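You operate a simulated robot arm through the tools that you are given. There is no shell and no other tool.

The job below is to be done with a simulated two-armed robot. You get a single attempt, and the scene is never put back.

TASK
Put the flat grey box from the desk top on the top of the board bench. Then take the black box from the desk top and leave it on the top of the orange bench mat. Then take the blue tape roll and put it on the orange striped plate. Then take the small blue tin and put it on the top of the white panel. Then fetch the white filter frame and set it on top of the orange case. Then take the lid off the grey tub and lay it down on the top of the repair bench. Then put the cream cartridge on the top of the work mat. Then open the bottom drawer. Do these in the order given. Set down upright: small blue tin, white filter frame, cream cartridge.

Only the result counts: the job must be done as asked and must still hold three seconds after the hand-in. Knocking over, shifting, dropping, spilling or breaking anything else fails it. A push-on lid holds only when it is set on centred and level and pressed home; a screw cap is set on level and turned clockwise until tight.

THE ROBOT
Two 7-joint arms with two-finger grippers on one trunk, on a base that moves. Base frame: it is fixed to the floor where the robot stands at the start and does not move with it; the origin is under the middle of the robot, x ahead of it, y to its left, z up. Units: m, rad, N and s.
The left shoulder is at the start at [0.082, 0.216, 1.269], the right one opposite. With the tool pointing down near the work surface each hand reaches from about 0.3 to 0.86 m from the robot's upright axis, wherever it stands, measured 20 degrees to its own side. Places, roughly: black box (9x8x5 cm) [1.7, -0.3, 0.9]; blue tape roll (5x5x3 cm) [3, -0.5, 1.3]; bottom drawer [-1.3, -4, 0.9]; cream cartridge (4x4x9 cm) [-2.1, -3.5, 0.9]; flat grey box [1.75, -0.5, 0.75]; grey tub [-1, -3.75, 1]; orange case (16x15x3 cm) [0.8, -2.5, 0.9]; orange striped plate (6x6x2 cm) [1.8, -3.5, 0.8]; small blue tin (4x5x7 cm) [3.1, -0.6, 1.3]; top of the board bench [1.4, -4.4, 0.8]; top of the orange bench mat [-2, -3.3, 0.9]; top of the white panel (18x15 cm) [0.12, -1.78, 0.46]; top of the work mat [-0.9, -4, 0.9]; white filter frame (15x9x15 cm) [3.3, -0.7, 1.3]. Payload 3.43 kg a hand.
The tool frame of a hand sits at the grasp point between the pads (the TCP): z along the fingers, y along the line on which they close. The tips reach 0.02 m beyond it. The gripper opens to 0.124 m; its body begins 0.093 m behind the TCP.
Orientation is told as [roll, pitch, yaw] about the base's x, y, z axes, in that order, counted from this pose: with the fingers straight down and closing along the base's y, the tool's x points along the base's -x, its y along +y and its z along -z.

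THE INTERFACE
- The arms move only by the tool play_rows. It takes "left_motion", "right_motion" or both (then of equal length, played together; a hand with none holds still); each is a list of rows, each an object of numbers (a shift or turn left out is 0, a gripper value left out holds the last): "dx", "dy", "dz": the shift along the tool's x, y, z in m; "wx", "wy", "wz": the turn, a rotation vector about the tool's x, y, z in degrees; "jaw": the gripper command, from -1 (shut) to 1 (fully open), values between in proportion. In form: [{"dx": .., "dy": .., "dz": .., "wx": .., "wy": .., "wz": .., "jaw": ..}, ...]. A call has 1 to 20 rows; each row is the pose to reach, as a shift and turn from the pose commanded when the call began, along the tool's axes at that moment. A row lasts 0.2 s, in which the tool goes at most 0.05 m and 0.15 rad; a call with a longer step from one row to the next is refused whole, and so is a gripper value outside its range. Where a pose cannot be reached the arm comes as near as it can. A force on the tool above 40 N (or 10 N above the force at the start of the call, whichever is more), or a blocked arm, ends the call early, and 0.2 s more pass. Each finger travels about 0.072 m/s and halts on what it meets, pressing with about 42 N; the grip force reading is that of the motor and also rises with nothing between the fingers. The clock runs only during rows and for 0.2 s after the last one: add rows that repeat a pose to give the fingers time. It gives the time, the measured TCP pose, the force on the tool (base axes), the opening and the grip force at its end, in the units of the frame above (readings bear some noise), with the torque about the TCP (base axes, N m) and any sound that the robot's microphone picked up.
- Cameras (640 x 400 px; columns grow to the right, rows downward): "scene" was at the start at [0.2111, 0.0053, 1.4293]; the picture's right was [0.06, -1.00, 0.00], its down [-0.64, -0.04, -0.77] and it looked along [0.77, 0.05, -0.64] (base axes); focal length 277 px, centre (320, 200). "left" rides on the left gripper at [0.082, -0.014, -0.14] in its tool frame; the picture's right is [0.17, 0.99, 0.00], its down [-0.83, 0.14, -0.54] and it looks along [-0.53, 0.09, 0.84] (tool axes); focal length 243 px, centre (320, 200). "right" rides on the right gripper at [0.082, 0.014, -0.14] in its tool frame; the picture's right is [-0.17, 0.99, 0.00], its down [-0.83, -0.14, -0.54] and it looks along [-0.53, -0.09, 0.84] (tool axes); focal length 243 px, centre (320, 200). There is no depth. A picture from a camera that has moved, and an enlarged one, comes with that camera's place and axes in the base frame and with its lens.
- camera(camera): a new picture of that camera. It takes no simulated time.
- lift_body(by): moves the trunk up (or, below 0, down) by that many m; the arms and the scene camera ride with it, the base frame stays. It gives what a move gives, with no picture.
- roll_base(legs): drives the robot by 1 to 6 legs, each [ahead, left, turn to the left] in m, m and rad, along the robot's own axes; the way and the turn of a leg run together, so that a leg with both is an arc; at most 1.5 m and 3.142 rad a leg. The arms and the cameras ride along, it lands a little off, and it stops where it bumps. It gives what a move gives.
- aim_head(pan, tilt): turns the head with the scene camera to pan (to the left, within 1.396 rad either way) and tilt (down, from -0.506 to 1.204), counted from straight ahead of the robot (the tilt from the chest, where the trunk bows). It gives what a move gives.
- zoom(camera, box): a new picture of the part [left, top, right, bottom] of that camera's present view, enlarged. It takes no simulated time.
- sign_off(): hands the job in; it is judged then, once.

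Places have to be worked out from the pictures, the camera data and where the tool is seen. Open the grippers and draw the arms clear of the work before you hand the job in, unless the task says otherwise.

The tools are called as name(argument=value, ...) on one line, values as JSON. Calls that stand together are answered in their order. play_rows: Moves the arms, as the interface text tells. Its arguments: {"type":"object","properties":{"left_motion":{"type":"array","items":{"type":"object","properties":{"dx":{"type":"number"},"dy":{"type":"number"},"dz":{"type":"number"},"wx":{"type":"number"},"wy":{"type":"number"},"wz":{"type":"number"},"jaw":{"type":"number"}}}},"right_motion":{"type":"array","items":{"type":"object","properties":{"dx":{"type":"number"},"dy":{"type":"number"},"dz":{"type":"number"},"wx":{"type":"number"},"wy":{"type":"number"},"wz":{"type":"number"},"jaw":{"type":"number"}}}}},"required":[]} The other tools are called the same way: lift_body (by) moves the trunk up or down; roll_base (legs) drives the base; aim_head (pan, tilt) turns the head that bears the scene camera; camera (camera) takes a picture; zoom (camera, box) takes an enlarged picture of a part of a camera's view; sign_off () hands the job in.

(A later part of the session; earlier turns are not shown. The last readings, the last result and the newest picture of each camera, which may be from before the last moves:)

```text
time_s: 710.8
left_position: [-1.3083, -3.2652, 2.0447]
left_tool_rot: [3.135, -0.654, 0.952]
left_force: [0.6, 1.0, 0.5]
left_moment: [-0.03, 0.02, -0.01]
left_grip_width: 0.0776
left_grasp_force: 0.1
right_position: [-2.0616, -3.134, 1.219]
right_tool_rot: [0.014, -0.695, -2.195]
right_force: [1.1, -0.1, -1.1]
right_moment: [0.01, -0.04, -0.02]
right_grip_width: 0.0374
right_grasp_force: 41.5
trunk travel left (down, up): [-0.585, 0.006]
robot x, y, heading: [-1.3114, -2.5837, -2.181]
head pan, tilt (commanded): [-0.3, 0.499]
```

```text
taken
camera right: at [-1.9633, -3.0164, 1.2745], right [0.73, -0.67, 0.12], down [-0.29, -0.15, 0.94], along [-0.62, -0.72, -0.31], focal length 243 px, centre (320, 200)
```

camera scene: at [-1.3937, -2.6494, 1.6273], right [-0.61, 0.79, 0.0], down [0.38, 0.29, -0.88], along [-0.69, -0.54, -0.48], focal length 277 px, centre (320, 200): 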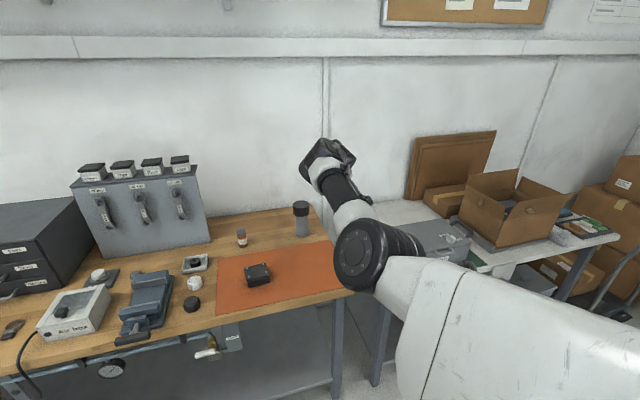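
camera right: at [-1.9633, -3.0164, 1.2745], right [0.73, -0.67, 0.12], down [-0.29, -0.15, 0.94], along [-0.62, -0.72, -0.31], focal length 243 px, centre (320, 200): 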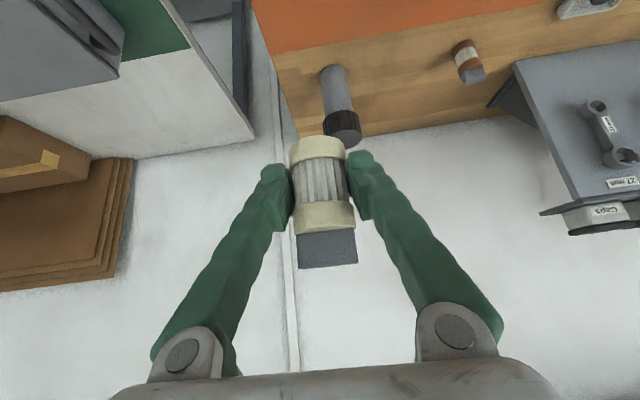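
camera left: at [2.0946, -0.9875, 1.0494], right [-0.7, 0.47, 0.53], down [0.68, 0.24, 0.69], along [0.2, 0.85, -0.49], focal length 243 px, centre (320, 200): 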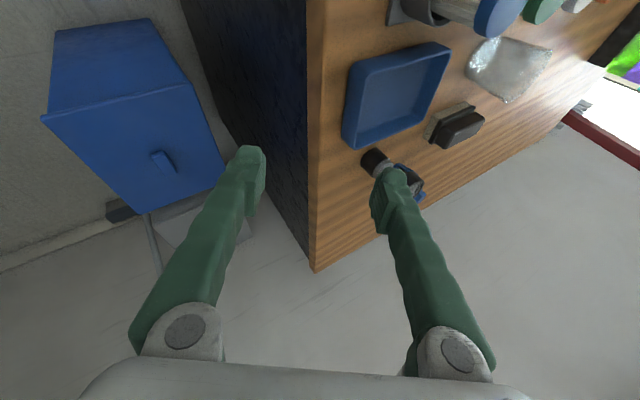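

The cartridge is held upright again. I move forward a little (clear of the cart behind) and strafe left to the work mat.

roll_base(legs=[[0.09, 0, 0], [0, 0.7, 0], [0, 0.7, 0]])

aim_head(pan=-0.2, tilt=0.7)

camera(camera="scene")

camera(camera="right")

```text
time_s: 730.7
left_position: [-0.2161, -4.1452, 2.0464]
left_tool_rot: [3.134, -0.653, 0.955]
left_force: [0.3, 0.7, 0.3]
left_moment: [-0.02, -0.01, 0.03]
left_grip_width: 0.0774
left_grasp_force: 0.0
right_position: [-0.9717, -4.0138, 1.2198]
right_tool_rot: [0.014, -0.693, -2.197]
right_force: [0.4, 0.8, -0.4]
right_moment: [0.01, -0.03, -0.02]
right_grip_width: 0.0373
right_grasp_force: 42.2
trunk travel left (down, up): [-0.585, 0.006]
robot x, y, heading: [-0.2195, -3.4668, -2.182]
head pan, tilt (commanded): [-0.3, 0.499]
```

```text
time_s: 731.4
left_position: [-0.2187, -4.1472, 2.0464]
left_tool_rot: [3.135, -0.654, 0.958]
left_force: [-0.2, 0.4, -0.6]
left_moment: [0.02, 0.01, -0.02]
left_grip_width: 0.0778
left_grasp_force: 0.1
right_position: [-0.9713, -4.0142, 1.2202]
right_tool_rot: [0.013, -0.693, -2.196]
right_force: [-0.2, -0.3, -0.9]
right_moment: [0.0, 0.01, 0.01]
right_grip_width: 0.0374
right_grasp_force: 41.8
trunk travel left (down, up): [-0.585, 0.006]
robot x, y, heading: [-0.2226, -3.4695, -2.181]
head pan, tilt (commanded): [-0.201, 0.7]
```

```text
taken
camera scene: at [-0.2941, -3.5361, 1.6093], right [-0.69, 0.73, 0.0], down [0.47, 0.44, -0.77], along [-0.56, -0.53, -0.64], focal length 277 px, centre (320, 200)
```

scene: 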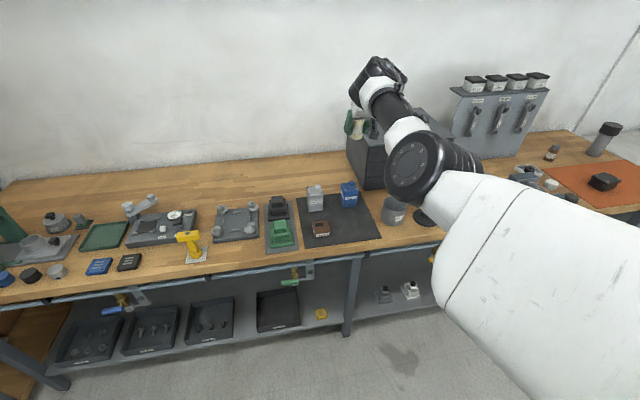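

```text
taken
camera right: at [-0.8725, -3.897, 1.2749], right [0.73, -0.67, 0.12], down [-0.29, -0.15, 0.94], along [-0.62, -0.72, -0.31], focal length 243 px, centre (320, 200)
```

right: 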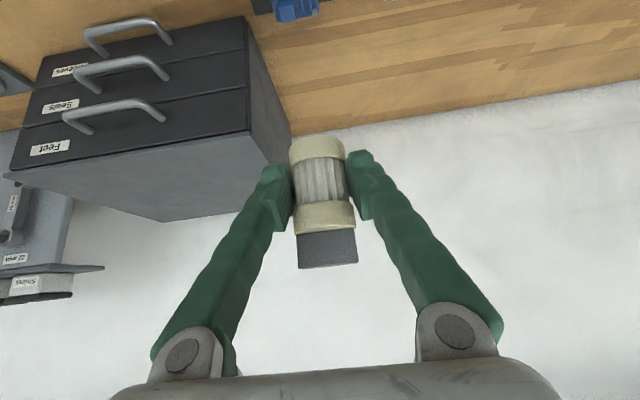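

The hand is ~9 cm too far over the mat. I back the base 9 cm and lower the trunk in two steps.

roll_base(legs=[[-0.085, 0.005, 0]])

lift_body(by=-0.08)

lift_body(by=-0.08)

camera(camera="right")

camera(camera="scene")

```text
time_s: 732.6
left_position: [-0.1688, -4.0852, 2.0428]
left_tool_rot: [3.133, -0.657, 0.956]
left_force: [-0.5, -0.4, -0.4]
left_moment: [-0.1, 0.04, -0.02]
left_grip_width: 0.0773
left_grasp_force: 0.1
right_position: [-0.9213, -3.9523, 1.2153]
right_tool_rot: [0.013, -0.691, -2.195]
right_force: [0.3, -0.1, -0.9]
right_moment: [0.03, -0.03, 0.0]
right_grip_width: 0.0374
right_grasp_force: 42.3
trunk travel left (down, up): [-0.585, 0.006]
robot x, y, heading: [-0.1696, -3.3997, -2.187]
head pan, tilt (commanded): [-0.201, 0.7]
```

```text
time_s: 733.8
left_position: [-0.1648, -4.0809, 1.9661]
left_tool_rot: [3.134, -0.653, 0.956]
left_force: [-0.1, 0.7, 0.7]
left_moment: [-0.01, -0.04, 0.0]
left_grip_width: 0.0776
left_grasp_force: 0.0
right_position: [-0.9196, -3.9495, 1.1396]
right_tool_rot: [0.013, -0.695, -2.196]
right_force: [0.3, -0.3, -1.2]
right_moment: [0.0, 0.02, 0.0]
right_grip_width: 0.0373
right_grasp_force: 42.6
trunk travel left (down, up): [-0.505, 0.086]
robot x, y, heading: [-0.1716, -3.4006, -2.179]
head pan, tilt (commanded): [-0.201, 0.7]
```

```text
time_s: 735.0
left_position: [-0.1658, -4.0807, 1.8866]
left_tool_rot: [3.134, -0.651, 0.955]
left_force: [-0.5, 1.2, -0.7]
left_moment: [0.04, -0.01, 0.0]
left_grip_width: 0.0774
left_grasp_force: 0.0
right_position: [-0.9198, -3.9489, 1.0604]
right_tool_rot: [0.012, -0.695, -2.195]
right_force: [0.4, 0.2, -0.1]
right_moment: [0.01, 0.02, 0.01]
right_grip_width: 0.0373
right_grasp_force: 41.7
trunk travel left (down, up): [-0.425, 0.166]
robot x, y, heading: [-0.1711, -3.4015, -2.18]
head pan, tilt (commanded): [-0.201, 0.7]
```

```text
taken
camera right: at [-0.8206, -3.8314, 1.1153], right [0.73, -0.67, 0.12], down [-0.29, -0.15, 0.94], along [-0.62, -0.72, -0.31], focal length 243 px, centre (320, 200)
```

right: 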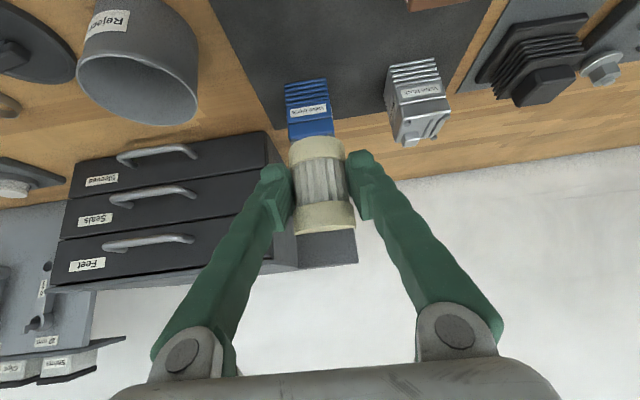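

```text
taken
camera scene: at [-0.3063, -3.5618, 1.4284], right [-0.69, 0.72, 0.0], down [0.47, 0.44, -0.76], along [-0.55, -0.53, -0.64], focal length 277 px, centre (320, 200)
```

scene: 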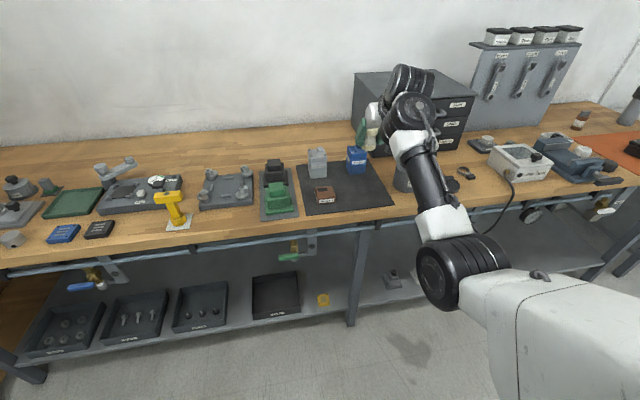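

The spot in front of the blue block on the mat is clear. I lower the cartridge to just above the mat.

play_rows(right_motion=[{"dx": 0.0256, "dz": 0.0307}, {"dx": 0.0512, "dz": 0.0614}, {"dx": 0.0768, "dz": 0.0922}, {"dx": 0.0929, "dz": 0.1114}, {"dx": 0.0929, "dz": 0.1114}])

camera(camera="right")

zoom(camera="scene", box=[270, 110, 470, 235])

```text
time_s: 736.2
left_position: [-0.1651, -4.08, 1.8854]
left_tool_rot: [3.132, -0.653, 0.956]
left_force: [-1.0, 0.0, 0.1]
left_moment: [0.01, -0.02, 0.02]
left_grip_width: 0.0774
left_grasp_force: 0.0
right_position: [-0.9191, -3.949, 0.9128]
right_tool_rot: [0.017, -0.695, -2.195]
right_force: [0.9, 0.1, -0.8]
right_moment: [0.0, -0.01, -0.02]
right_grip_width: 0.0372
right_grasp_force: 42.4
trunk travel left (down, up): [-0.425, 0.166]
robot x, y, heading: [-0.1687, -3.3986, -2.181]
head pan, tilt (commanded): [-0.201, 0.7]
```

```text
taken
camera right: at [-0.8187, -3.8317, 0.9682], right [0.73, -0.67, 0.12], down [-0.29, -0.15, 0.94], along [-0.62, -0.72, -0.31], focal length 243 px, centre (320, 200)
```

right: 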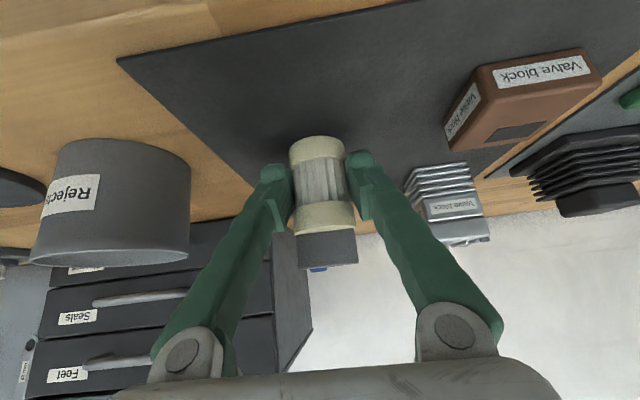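

```text
3.20 times, centred on (370, 172) of scene
camera zoom: at [-0.306, -3.5618, 1.4284], right [-0.69, 0.72, 0.0], down [0.47, 0.44, -0.77], along [-0.55, -0.53, -0.64], focal length 887 px, centre (160, 288)
```

zoom: 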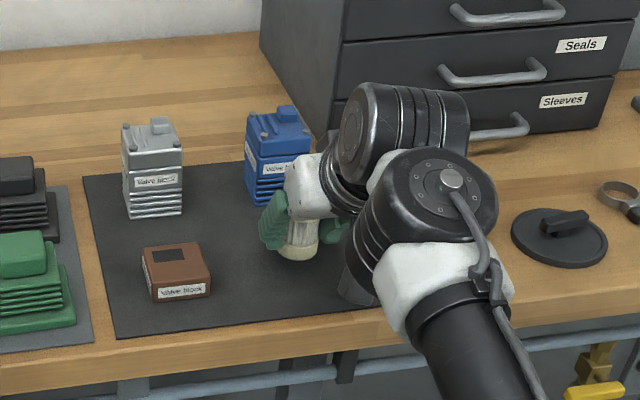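

The cartridge is over the mat's free area. I lower slowly until contact.

play_rows(right_motion=[{"dx": 0.0045, "dz": 0.0054}, {"dx": 0.0077, "dz": 0.0092}, {"dx": 0.0109, "dz": 0.0131}, {"dx": 0.0141, "dz": 0.0169}, {"dx": 0.0173, "dz": 0.0207}])

zoom(camera="right", box=[220, 80, 420, 205])

```text
time_s: 737.4
left_position: [-0.1587, -4.0761, 1.887]
left_tool_rot: [3.136, -0.649, 0.957]
left_force: [0.7, 0.3, -0.1]
left_moment: [0.04, 0.03, 0.01]
left_grip_width: 0.0774
left_grasp_force: 0.0
right_position: [-0.9168, -3.9486, 0.8973]
right_tool_rot: [0.012, -0.713, -2.195]
right_force: [2.9, 5.8, 35.0]
right_moment: [0.34, 0.03, -0.02]
right_grip_width: 0.0374
right_grasp_force: 42.1
trunk travel left (down, up): [-0.425, 0.166]
robot x, y, heading: [-0.1751, -3.4, -2.182]
head pan, tilt (commanded): [-0.201, 0.7]
```

```text
3.20 times, centred on (320, 142) of right
camera zoom: at [-0.8178, -3.8314, 0.9508], right [0.73, -0.67, 0.12], down [-0.28, -0.14, 0.95], along [-0.62, -0.73, -0.29], focal length 776 px, centre (320, 384)
```

zoom: 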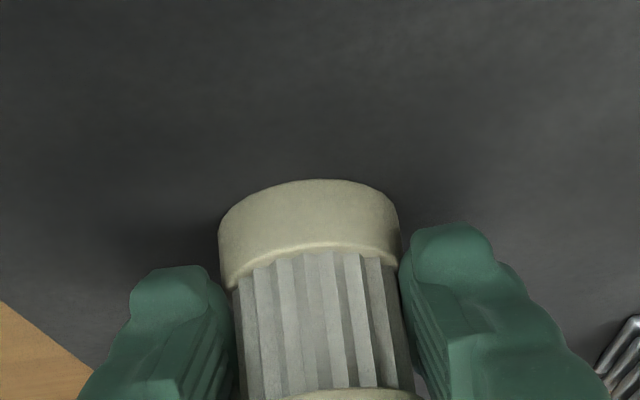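

Firm contact (35 N). I ease up 3 mm and release gradually.

play_rows(right_motion=[{"dx": -0.0022, "dz": -0.0026}, {"dx": -0.0022, "dz": -0.0026, "jaw": -0.4}, {"dx": -0.0022, "dz": -0.0026, "jaw": -0.36}, {"dx": -0.0022, "dz": -0.0026, "jaw": -0.3}, {"dx": -0.0022, "dz": -0.0026, "jaw": -0.2}, {"dx": -0.0022, "dz": -0.0026, "jaw": 0.0}, {"dx": -0.0022, "dz": -0.0026, "jaw": 0.1}, {"dx": -0.0022, "dz": -0.0026, "jaw": 0.1}])

zoom(camera="right", box=[220, 80, 420, 205])

```text
time_s: 739.2
left_position: [-0.1651, -4.081, 1.8854]
left_tool_rot: [3.133, -0.654, 0.955]
left_force: [-0.4, 0.4, -0.2]
left_moment: [-0.03, 0.0, 0.0]
left_grip_width: 0.0773
left_grasp_force: 0.1
right_position: [-0.9189, -3.9499, 0.8916]
right_tool_rot: [0.014, -0.695, -2.194]
right_force: [0.3, -0.1, 0.1]
right_moment: [0.01, 0.0, 0.01]
right_grip_width: 0.0684
right_grasp_force: 0.0
trunk travel left (down, up): [-0.425, 0.166]
robot x, y, heading: [-0.176, -3.402, -2.183]
head pan, tilt (commanded): [-0.201, 0.7]
```

```text
3.20 times, centred on (320, 142) of right
camera zoom: at [-0.8191, -3.8324, 0.9457], right [0.73, -0.67, 0.12], down [-0.29, -0.15, 0.94], along [-0.62, -0.72, -0.31], focal length 776 px, centre (320, 384)
```

zoom: 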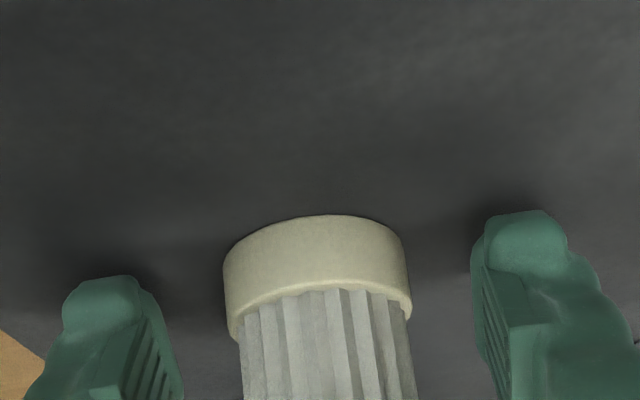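

Released and standing. I withdraw along the tool axis and check.

play_rows(right_motion=[{"dz": -0.03}, {"dz": -0.07}, {"dz": -0.11}, {"dz": -0.14}, {"dz": -0.14}])

camera(camera="right")

zoom(camera="scene", box=[270, 110, 470, 235])

```text
time_s: 740.4
left_position: [-0.1645, -4.0823, 1.8852]
left_tool_rot: [3.135, -0.654, 0.956]
left_force: [-0.8, 0.1, -0.5]
left_moment: [-0.01, 0.05, 0.0]
left_grip_width: 0.0776
left_grasp_force: 0.1
right_position: [-0.8684, -3.8742, 0.9984]
right_tool_rot: [0.014, -0.695, -2.197]
right_force: [0.4, 0.8, 0.0]
right_moment: [-0.02, 0.02, -0.02]
right_grip_width: 0.0682
right_grasp_force: 0.0
trunk travel left (down, up): [-0.425, 0.166]
robot x, y, heading: [-0.1716, -3.4011, -2.182]
head pan, tilt (commanded): [-0.201, 0.7]
```

```text
taken
camera right: at [-0.769, -3.7575, 1.0541], right [0.73, -0.67, 0.12], down [-0.29, -0.15, 0.94], along [-0.62, -0.72, -0.31], focal length 243 px, centre (320, 200)
```

right: 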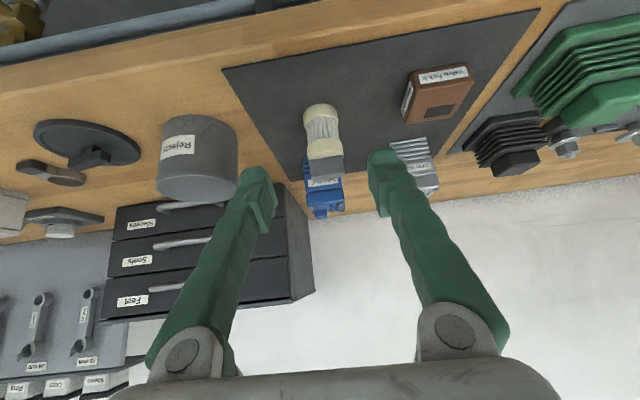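

```text
3.20 times, centred on (370, 172) of scene
camera zoom: at [-0.3063, -3.5622, 1.4283], right [-0.69, 0.72, 0.0], down [0.47, 0.44, -0.76], along [-0.55, -0.53, -0.64], focal length 887 px, centre (160, 288)
```

zoom: 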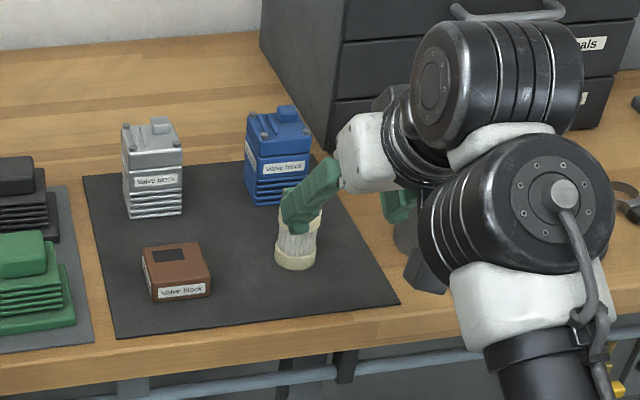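

Step 7 is done: the cartridge stands on the work mat. For the drawer, I raise the trunk, sidestep right to face the bottom-drawer handle, and look at it closely.

lift_body(by=0.1)

roll_base(legs=[[0, -0.45, 0]])

camera(camera="right")

camera(camera="scene")

```text
time_s: 741.7
left_position: [-0.1661, -4.0825, 1.9841]
left_tool_rot: [3.135, -0.656, 0.957]
left_force: [-1.3, -1.0, -0.8]
left_moment: [-0.01, 0.0, 0.03]
left_grip_width: 0.0773
left_grasp_force: 0.0
right_position: [-0.8672, -3.8762, 1.0964]
right_tool_rot: [0.015, -0.693, -2.193]
right_force: [0.0, -0.9, -0.5]
right_moment: [0.01, 0.03, -0.01]
right_grip_width: 0.0682
right_grasp_force: 0.1
trunk travel left (down, up): [-0.525, 0.066]
robot x, y, heading: [-0.1706, -3.4004, -2.185]
head pan, tilt (commanded): [-0.201, 0.7]
```

```text
time_s: 748.0
left_position: [-0.5168, -3.8341, 1.9854]
left_tool_rot: [3.135, -0.652, 0.964]
left_force: [0.6, 0.5, 0.2]
left_moment: [-0.01, 0.0, -0.02]
left_grip_width: 0.0774
left_grasp_force: 0.1
right_position: [-1.2201, -3.6334, 1.0992]
right_tool_rot: [0.013, -0.695, -2.188]
right_force: [0.1, -0.1, 0.3]
right_moment: [0.0, -0.02, 0.0]
right_grip_width: 0.0683
right_grasp_force: 0.1
trunk travel left (down, up): [-0.525, 0.066]
robot x, y, heading: [-0.5269, -3.1542, -2.178]
head pan, tilt (commanded): [-0.201, 0.7]
```

```text
taken
camera right: at [-1.1218, -3.5155, 1.1536], right [0.73, -0.67, 0.12], down [-0.29, -0.15, 0.94], along [-0.61, -0.73, -0.31], focal length 243 px, centre (320, 200)
```

right: 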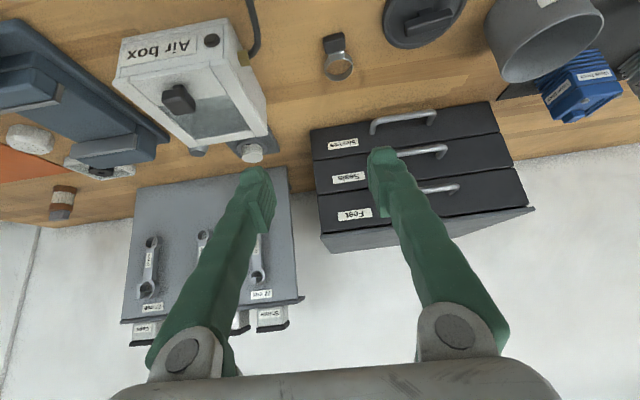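

```text
taken
camera scene: at [-0.634, -3.276, 1.543], right [-0.69, 0.72, 0.0], down [0.46, 0.45, -0.76], along [-0.55, -0.53, -0.64], focal length 277 px, centre (320, 200)
```

scene: 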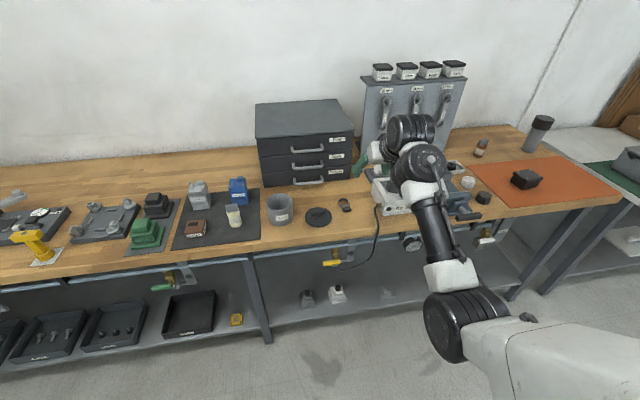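

I zoom in on the drawer box from both cameras.

zoom(camera="scene", box=[240, 90, 400, 240])

zoom(camera="right", box=[300, 80, 540, 260])

```text
2.67 times, centred on (320, 165) of scene
camera zoom: at [-0.634, -3.276, 1.543], right [-0.69, 0.72, 0.0], down [0.46, 0.45, -0.76], along [-0.55, -0.53, -0.64], focal length 739 px, centre (320, 293)
```

zoom: 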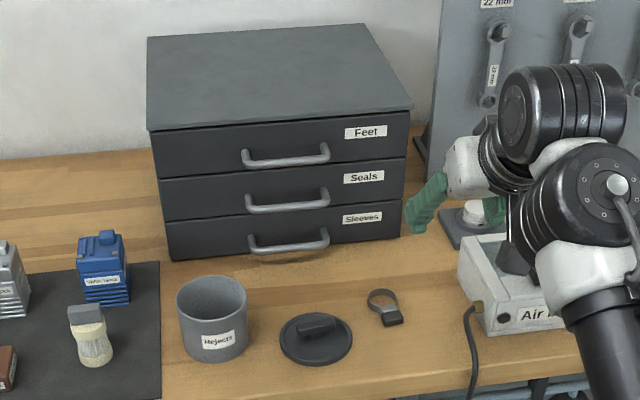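

```text
2.22 times, centred on (420, 170) of right
camera zoom: at [-1.1218, -3.5155, 1.1536], right [0.73, -0.67, 0.12], down [-0.29, -0.15, 0.94], along [-0.61, -0.73, -0.31], focal length 539 px, centre (98, 267)
```

zoom: 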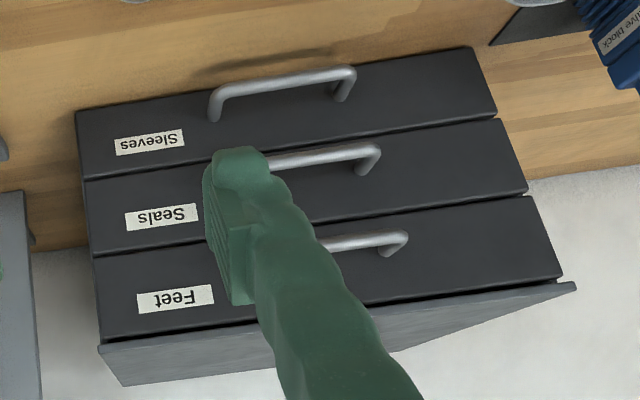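

Geometry: bottom handle bar centre ≈(-1.2445, -3.921, 0.887), ~2 cm gap behind it; the drawer can open ~12 cm before reaching the tub. I'll hook it with the closed fingertips. I close the right gripper, tilt to 45°, and approach.

play_rows(right_motion=[{"wy": -2.6, "jaw": -1}, {"wy": -5.2, "jaw": -1}, {"wy": -5.2, "jaw": -1}, {"wy": -5.2, "jaw": -1}, {"wy": -5.2, "jaw": -1}])

roll_base(legs=[[0.18, 0.04, 0]])

camera(camera="right")

zoom(camera="scene", box=[220, 120, 420, 270])

```text
time_s: 749.2
left_position: [-0.5162, -3.8339, 1.9842]
left_tool_rot: [3.135, -0.653, 0.963]
left_force: [-0.3, -0.2, 0.0]
left_moment: [0.03, 0.0, -0.01]
left_grip_width: 0.0777
left_grasp_force: 0.0
right_position: [-1.22, -3.6335, 1.0988]
right_tool_rot: [0.013, -0.784, -2.19]
right_force: [0.1, 0.7, -0.2]
right_moment: [-0.01, 0.0, -0.02]
right_grip_width: 0.0001
right_grasp_force: 33.9
trunk travel left (down, up): [-0.525, 0.066]
robot x, y, heading: [-0.5311, -3.1499, -2.173]
head pan, tilt (commanded): [-0.201, 0.7]
```

```text
time_s: 750.9
left_position: [-0.5877, -4.0048, 1.9866]
left_tool_rot: [3.135, -0.65, 0.962]
left_force: [-0.4, 0.5, -0.1]
left_moment: [0.03, 0.0, 0.02]
left_grip_width: 0.0774
left_grasp_force: 0.1
right_position: [-1.2919, -3.806, 1.0995]
right_tool_rot: [0.014, -0.787, -2.192]
right_force: [0.0, 0.4, 0.5]
right_moment: [-0.01, -0.01, 0.0]
right_grip_width: 0.0001
right_grasp_force: 34.6
trunk travel left (down, up): [-0.525, 0.066]
robot x, y, heading: [-0.5999, -3.3279, -2.176]
head pan, tilt (commanded): [-0.201, 0.7]
```

```text
taken
camera right: at [-1.1907, -3.6831, 1.1404], right [0.74, -0.66, 0.13], down [-0.24, -0.08, 0.97], along [-0.63, -0.75, -0.22], focal length 243 px, centre (320, 200)
```

right: 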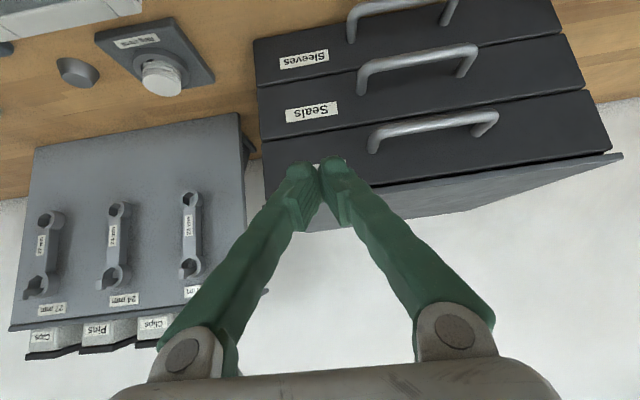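

```text
2.67 times, centred on (320, 195) of scene
camera zoom: at [-0.7047, -3.4481, 1.5432], right [-0.69, 0.72, 0.0], down [0.46, 0.45, -0.77], along [-0.55, -0.53, -0.64], focal length 739 px, centre (320, 213)
```

zoom: 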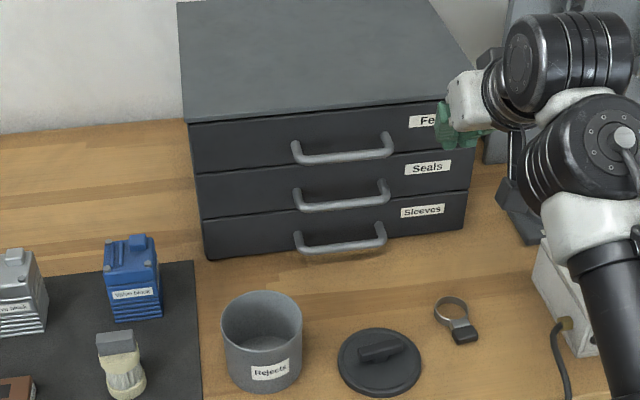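

I shift left 10 cm to the handle's centre line and descend to a start point 8 cm back along the tool axis.

play_rows(right_motion=[{"dy": 0.04}, {"dy": 0.08}, {"dy": 0.1043}, {"dx": 0.03, "dy": 0.1043, "dz": 0.0366}, {"dx": 0.06, "dy": 0.1043, "dz": 0.0731}, {"dx": 0.0902, "dy": 0.1043, "dz": 0.1097}, {"dx": 0.0902, "dy": 0.1043, "dz": 0.1097}])

camera(camera="right")

zoom(camera="right", box=[220, 80, 420, 230])

zoom(camera="scene", box=[220, 120, 420, 270])

```text
time_s: 752.5
left_position: [-0.5893, -4.0067, 1.9869]
left_tool_rot: [3.135, -0.653, 0.961]
left_force: [0.0, -0.6, 0.1]
left_moment: [-0.02, 0.02, 0.03]
left_grip_width: 0.0775
left_grasp_force: 0.2
right_position: [-1.2151, -3.8778, 0.9577]
right_tool_rot: [0.013, -0.787, -2.193]
right_force: [0.3, 0.3, -0.3]
right_moment: [-0.02, 0.02, 0.0]
right_grip_width: 0.0001
right_grasp_force: 34.0
trunk travel left (down, up): [-0.525, 0.066]
robot x, y, heading: [-0.5997, -3.3221, -2.179]
head pan, tilt (commanded): [-0.201, 0.7]
```

```text
taken
camera right: at [-1.1129, -3.757, 0.9994], right [0.74, -0.66, 0.13], down [-0.24, -0.08, 0.97], along [-0.63, -0.75, -0.22], focal length 243 px, centre (320, 200)
```

right: 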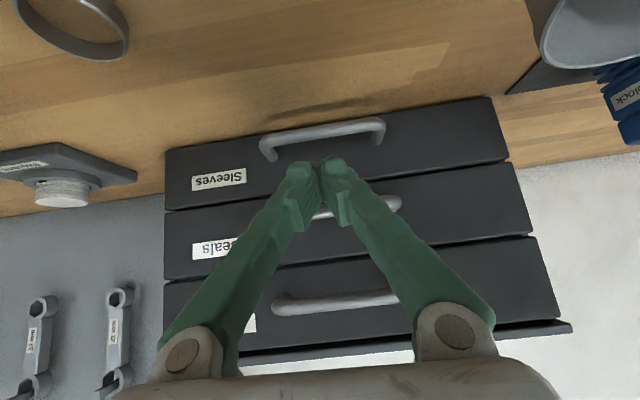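

```text
2.67 times, centred on (320, 155) of right
camera zoom: at [-1.1129, -3.757, 0.9994], right [0.74, -0.66, 0.13], down [-0.24, -0.08, 0.97], along [-0.63, -0.75, -0.22], focal length 647 px, centre (320, 320)
```

zoom: 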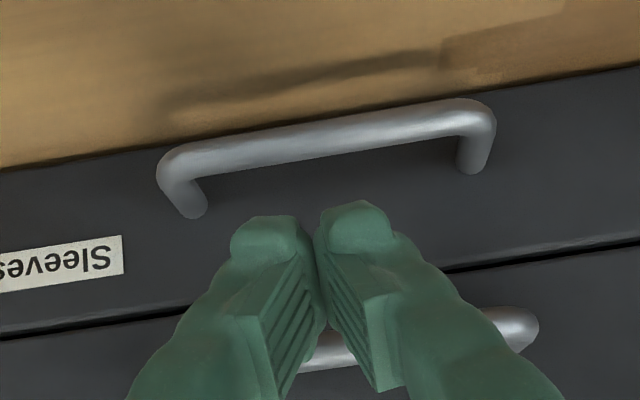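

```text
2.67 times, centred on (320, 195) of scene
camera zoom: at [-0.7053, -3.4494, 1.5431], right [-0.69, 0.72, 0.0], down [0.46, 0.45, -0.77], along [-0.55, -0.53, -0.64], focal length 739 px, centre (320, 213)
```

zoom: 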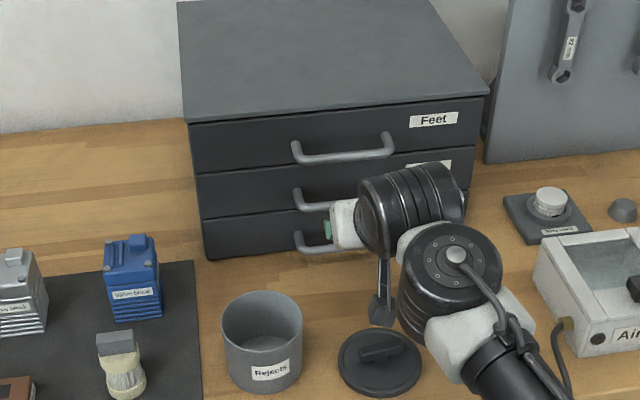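

The handle protrudes ~4.4 cm with a ~3.8 cm gap behind, so the tips fit. I raise 1.3 cm and advance 10 cm along the tool axis so the tips pass over the bar into the gap.

play_rows(right_motion=[{"dx": -0.0096, "dz": -0.0095}, {"dx": -0.0096, "dz": 0.02}, {"dx": -0.0096, "dz": 0.045}, {"dx": -0.0096, "dz": 0.07}, {"dx": -0.0096, "dz": 0.0905}, {"dx": -0.0096, "dz": 0.0905}])

camera(camera="right")

zoom(camera="right", box=[220, 80, 420, 230])

```text
time_s: 753.7
left_position: [-0.5874, -4.0049, 1.9863]
left_tool_rot: [3.135, -0.652, 0.961]
left_force: [0.5, 1.2, -0.5]
left_moment: [0.03, 0.0, -0.01]
left_grip_width: 0.0775
left_grasp_force: 0.1
right_position: [-1.2483, -3.9261, 0.9118]
right_tool_rot: [0.014, -0.785, -2.194]
right_force: [-0.6, 0.3, -1.1]
right_moment: [-0.01, 0.0, -0.01]
right_grip_width: 0.0
right_grasp_force: 34.5
trunk travel left (down, up): [-0.525, 0.066]
robot x, y, heading: [-0.5952, -3.3273, -2.175]
head pan, tilt (commanded): [-0.201, 0.7]
stopped in row 5 (right hand): the force on the tool passed its limit at 78 N (the readings are from after the stop); the commanded pose is now the measured one
```

```text
taken
camera right: at [-1.1466, -3.805, 0.954], right [0.74, -0.66, 0.13], down [-0.24, -0.08, 0.97], along [-0.63, -0.74, -0.22], focal length 243 px, centre (320, 200)
```

right: 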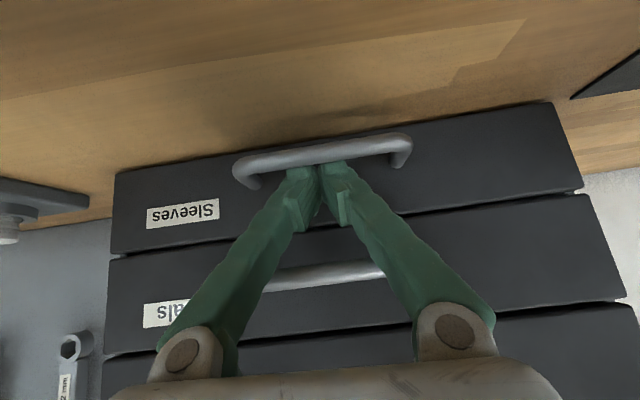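

```text
2.67 times, centred on (320, 155) of right
camera zoom: at [-1.1466, -3.805, 0.954], right [0.74, -0.66, 0.13], down [-0.24, -0.08, 0.97], along [-0.63, -0.74, -0.22], focal length 647 px, centre (320, 320)
```

zoom: 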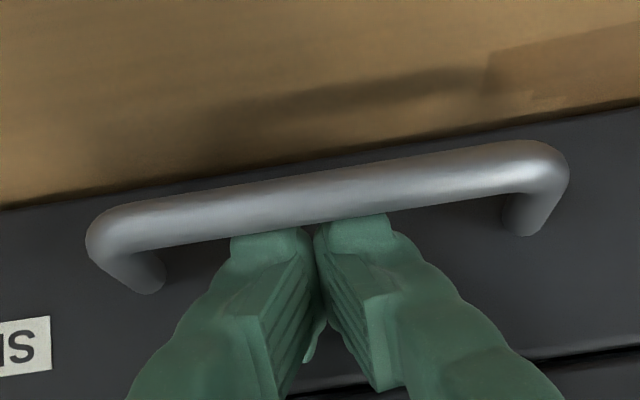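

The tips are just over/behind the bar but resting on it. I lift 6 mm and advance ~2.2 cm more along the axis to seat them deeper behind the bar.

play_rows(right_motion=[{"dx": -0.0042, "dz": -0.0042}, {"dx": -0.0042, "dz": 0.004}, {"dx": -0.0042, "dz": 0.012}, {"dx": -0.0042, "dz": 0.018}, {"dx": -0.0042, "dz": 0.018}])

zoom(camera="right", box=[220, 80, 420, 230])

```text
time_s: 754.4
left_position: [-0.5853, -3.9986, 1.9891]
left_tool_rot: [3.133, -0.648, 0.959]
left_force: [-0.5, -0.5, -0.3]
left_moment: [-0.02, 0.03, 0.0]
left_grip_width: 0.0774
left_grasp_force: 0.0
right_position: [-1.248, -3.9277, 0.9113]
right_tool_rot: [0.015, -0.779, -2.193]
right_force: [20.5, 29.0, 18.8]
right_moment: [-0.21, 0.36, -0.12]
right_grip_width: 0.006
right_grasp_force: 35.0
trunk travel left (down, up): [-0.525, 0.066]
robot x, y, heading: [-0.6008, -3.3241, -2.179]
head pan, tilt (commanded): [-0.201, 0.7]
stopped in row 3 (right hand): the force on the tool passed its limit at 49 N (the readings are from after the stop); the commanded pose is now the measured one
```

```text
2.67 times, centred on (320, 155) of right
camera zoom: at [-1.1475, -3.806, 0.9543], right [0.74, -0.66, 0.13], down [-0.25, -0.09, 0.97], along [-0.63, -0.74, -0.23], focal length 647 px, centre (320, 320)
```

zoom: 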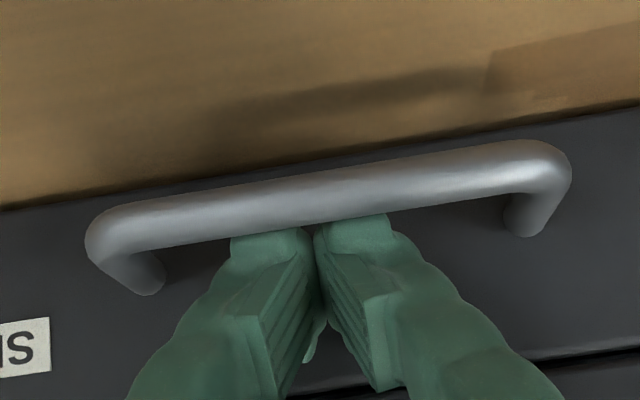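

The tips touch the drawer front, so the gap is only ~2 cm; I now press straight down ~9 mm so the tips wedge behind the bar.

play_rows(right_motion=[{"dx": 0.003, "dz": 0.001}, {"dx": 0.006, "dz": 0.004}, {"dx": 0.0085, "dz": 0.0065}, {"dx": 0.0085, "dz": 0.0065}])

zoom(camera="right", box=[220, 80, 420, 230])

```text
time_s: 755.4
left_position: [-0.5829, -3.998, 1.9886]
left_tool_rot: [3.136, -0.649, 0.959]
left_force: [-0.3, 0.1, 0.1]
left_moment: [0.01, 0.04, -0.01]
left_grip_width: 0.0774
left_grasp_force: 0.0
right_position: [-1.2492, -3.9269, 0.9029]
right_tool_rot: [0.014, -0.786, -2.194]
right_force: [18.4, 26.6, 29.1]
right_moment: [-0.17, 0.3, -0.08]
right_grip_width: 0.0061
right_grasp_force: 34.5
trunk travel left (down, up): [-0.525, 0.066]
robot x, y, heading: [-0.596, -3.3267, -2.181]
head pan, tilt (commanded): [-0.201, 0.7]
```

```text
2.67 times, centred on (320, 155) of right
camera zoom: at [-1.1473, -3.8058, 0.9444], right [0.74, -0.66, 0.13], down [-0.24, -0.08, 0.97], along [-0.63, -0.74, -0.22], focal length 647 px, centre (320, 320)
```

zoom: 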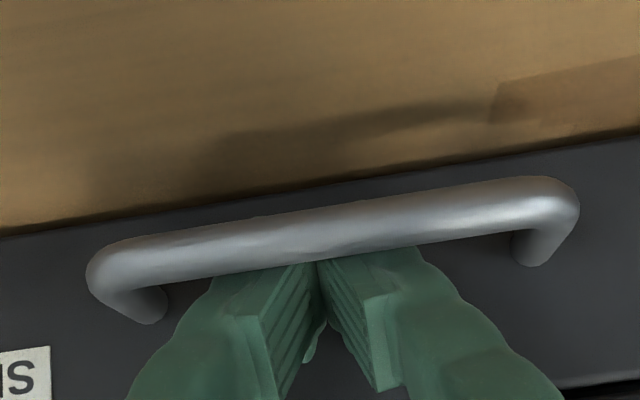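

The tips are now well behind the bar. I pull back 4 cm with the arm and watch the drawer.

play_rows(right_motion=[{"dx": 0.007, "dz": -0.007}, {"dx": 0.0155, "dz": -0.0128}, {"dx": 0.0226, "dz": -0.02}, {"dx": 0.0297, "dz": -0.027}, {"dx": 0.0297, "dz": -0.027}])

camera(camera="right")

zoom(camera="scene", box=[220, 120, 420, 270])

```text
time_s: 756.6
left_position: [-0.5858, -4.0038, 1.9866]
left_tool_rot: [3.136, -0.65, 0.961]
left_force: [-0.2, 0.3, -0.1]
left_moment: [0.0, -0.03, -0.03]
left_grip_width: 0.0777
left_grasp_force: 0.0
right_position: [-1.2282, -3.8996, 0.902]
right_tool_rot: [0.015, -0.786, -2.194]
right_force: [-0.6, 1.6, 33.0]
right_moment: [0.13, -0.1, 0.0]
right_grip_width: 0.0061
right_grasp_force: 34.0
trunk travel left (down, up): [-0.525, 0.066]
robot x, y, heading: [-0.6021, -3.3254, -2.178]
head pan, tilt (commanded): [-0.201, 0.7]
```

```text
taken
camera right: at [-1.1265, -3.7772, 0.9438], right [0.74, -0.66, 0.13], down [-0.24, -0.08, 0.97], along [-0.63, -0.75, -0.22], focal length 243 px, centre (320, 200)
```

right: 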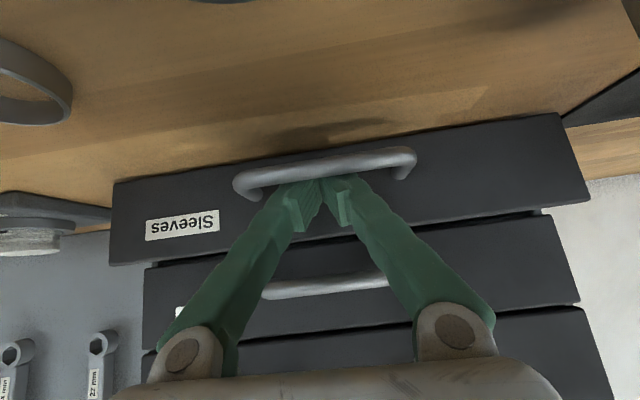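

```text
2.67 times, centred on (320, 195) of scene
camera zoom: at [-0.7017, -3.4455, 1.5437], right [-0.69, 0.72, 0.0], down [0.46, 0.44, -0.77], along [-0.55, -0.53, -0.64], focal length 739 px, centre (320, 213)
```

zoom: 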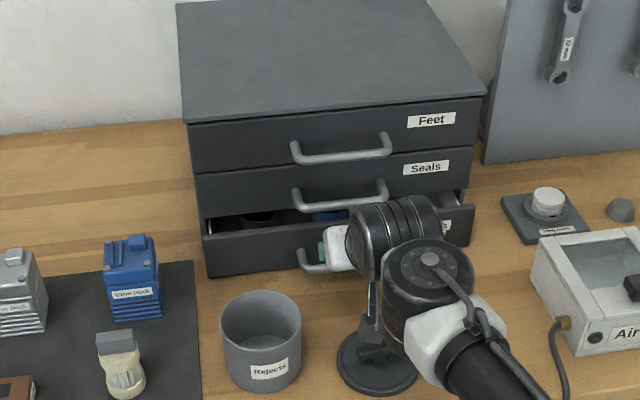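

The drawer is opening. I keep pulling in small steps, 4.5 cm more, easing the downward pressure slightly.

play_rows(right_motion=[{"dx": 0.005, "dz": -0.0095}, {"dx": 0.0135, "dz": -0.0178}, {"dx": 0.022, "dz": -0.0262}, {"dx": 0.0297, "dz": -0.034}, {"dx": 0.0297, "dz": -0.034}])

camera(camera="right")

zoom(camera="scene", box=[220, 120, 420, 270])

```text
time_s: 757.8
left_position: [-0.5858, -4.005, 1.9865]
left_tool_rot: [3.138, -0.651, 0.961]
left_force: [0.2, 0.4, 0.2]
left_moment: [0.0, 0.0, -0.03]
left_grip_width: 0.0774
left_grasp_force: 0.1
right_position: [-1.2005, -3.8615, 0.9031]
right_tool_rot: [0.014, -0.781, -2.193]
right_force: [1.5, -0.6, 28.6]
right_moment: [0.07, 0.02, -0.07]
right_grip_width: 0.0058
right_grasp_force: 34.7
trunk travel left (down, up): [-0.525, 0.066]
robot x, y, heading: [-0.5973, -3.3234, -2.173]
head pan, tilt (commanded): [-0.201, 0.7]
```

```text
taken
camera right: at [-1.0991, -3.7397, 0.9447], right [0.74, -0.66, 0.13], down [-0.24, -0.09, 0.97], along [-0.63, -0.74, -0.22], focal length 243 px, centre (320, 200)
```

right: 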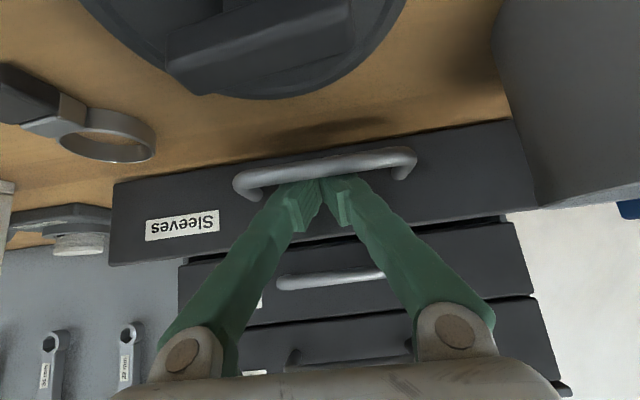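

```text
2.67 times, centred on (320, 195) of scene
camera zoom: at [-0.7023, -3.4467, 1.5435], right [-0.69, 0.72, 0.0], down [0.46, 0.44, -0.77], along [-0.55, -0.53, -0.64], focal length 739 px, centre (320, 213)
```

zoom: 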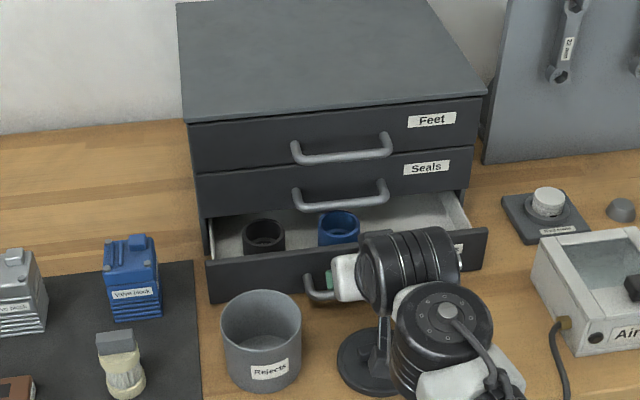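

Opened about 7.8 cm. The tub limits the travel (~13 cm), so I continue carefully 3 cm more and then inspect the gap to the tub.

play_rows(right_motion=[{"dx": 0.007, "dz": -0.0071}, {"dx": 0.0141, "dz": -0.0142}, {"dx": 0.0212, "dz": -0.0213}, {"dx": 0.0212, "dz": -0.0213}])

camera(camera="right")

zoom(camera="scene", box=[220, 120, 420, 270])

```text
time_s: 758.8
left_position: [-0.5862, -4.0062, 1.9852]
left_tool_rot: [3.136, -0.652, 0.959]
left_force: [0.4, -0.4, 0.3]
left_moment: [-0.01, -0.01, 0.01]
left_grip_width: 0.0775
left_grasp_force: 0.0
right_position: [-1.1816, -3.8368, 0.9021]
right_tool_rot: [0.015, -0.782, -2.192]
right_force: [5.7, -4.0, 26.3]
right_moment: [0.0, -0.16, 0.0]
right_grip_width: 0.0059
right_grasp_force: 34.0
trunk travel left (down, up): [-0.525, 0.066]
robot x, y, heading: [-0.5973, -3.3273, -2.175]
head pan, tilt (commanded): [-0.201, 0.7]
```

```text
taken
camera right: at [-1.0816, -3.7154, 0.9449], right [0.74, -0.66, 0.13], down [-0.24, -0.09, 0.97], along [-0.63, -0.74, -0.23], focal length 243 px, centre (320, 200)
```

right: 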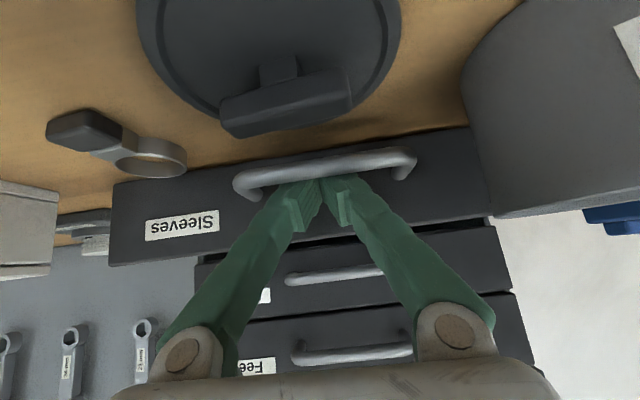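

```text
2.67 times, centred on (320, 195) of scene
camera zoom: at [-0.7021, -3.4475, 1.5434], right [-0.69, 0.72, 0.0], down [0.46, 0.44, -0.77], along [-0.55, -0.53, -0.64], focal length 739 px, centre (320, 213)
```

zoom: 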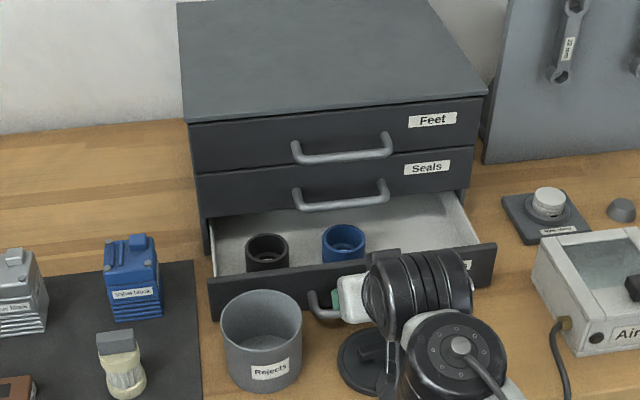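

The drawer is ~11 cm open and the tub hasn't moved. I zoom to judge the remaining gap between drawer front and tub.

zoom(camera="right", box=[400, 60, 600, 235])

zoom(camera="scene", box=[280, 200, 360, 280])

```text
2.29 times, centred on (500, 148) of right
camera zoom: at [-1.0816, -3.7154, 0.9449], right [0.74, -0.66, 0.13], down [-0.24, -0.09, 0.97], along [-0.63, -0.74, -0.23], focal length 555 px, centre (-91, 320)
```

zoom: 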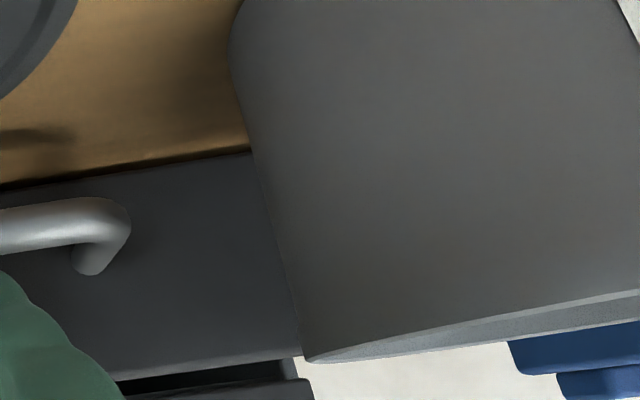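

```text
5.00 times, centred on (320, 240) of scene
camera zoom: at [-0.7021, -3.4475, 1.5434], right [-0.69, 0.72, 0.0], down [0.46, 0.44, -0.77], along [-0.55, -0.53, -0.64], focal length 1386 px, centre (320, 0)
```

zoom: 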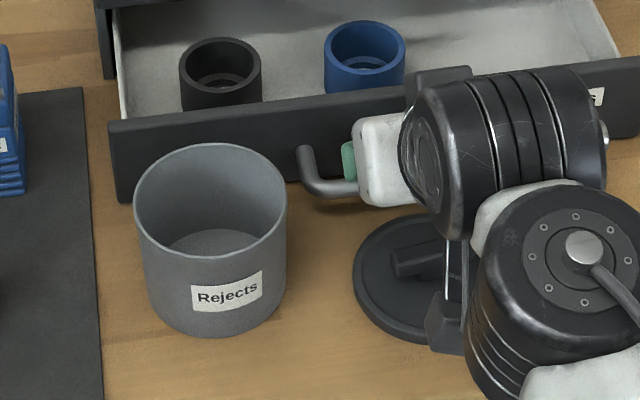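

About 2–3 cm remain to the tub. I pull just 8 mm more, then unhook.

play_rows(right_motion=[{"dx": 0.003, "dz": -0.003}, {"dx": 0.0057, "dz": -0.0057}, {"dx": 0.0057, "dz": -0.0057}])

zoom(camera="scene", box=[280, 200, 360, 280])

```text
time_s: 759.6
left_position: [-0.5853, -4.0063, 1.9861]
left_tool_rot: [3.138, -0.653, 0.96]
left_force: [-0.2, -0.3, -0.2]
left_moment: [-0.02, 0.01, 0.01]
left_grip_width: 0.0773
left_grasp_force: 0.0
right_position: [-1.1779, -3.8288, 0.9023]
right_tool_rot: [0.013, -0.778, -2.192]
right_force: [7.8, -6.1, 25.8]
right_moment: [0.02, -0.08, 0.03]
right_grip_width: 0.006
right_grasp_force: 34.5
trunk travel left (down, up): [-0.525, 0.066]
robot x, y, heading: [-0.5998, -3.3272, -2.175]
head pan, tilt (commanded): [-0.201, 0.7]
```

```text
5.00 times, centred on (320, 240) of scene
camera zoom: at [-0.7017, -3.4477, 1.5434], right [-0.69, 0.72, 0.0], down [0.46, 0.44, -0.77], along [-0.55, -0.53, -0.64], focal length 1386 px, centre (320, 0)
```

zoom: 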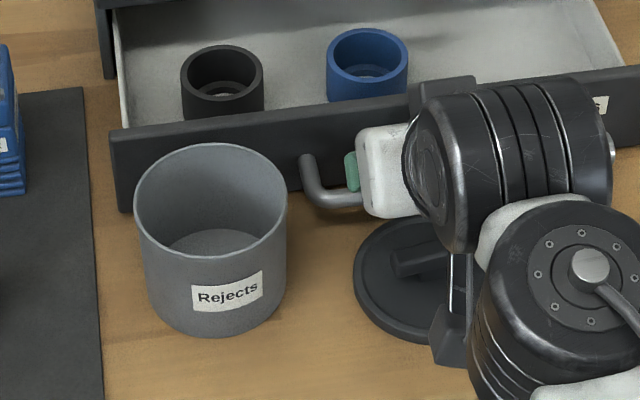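

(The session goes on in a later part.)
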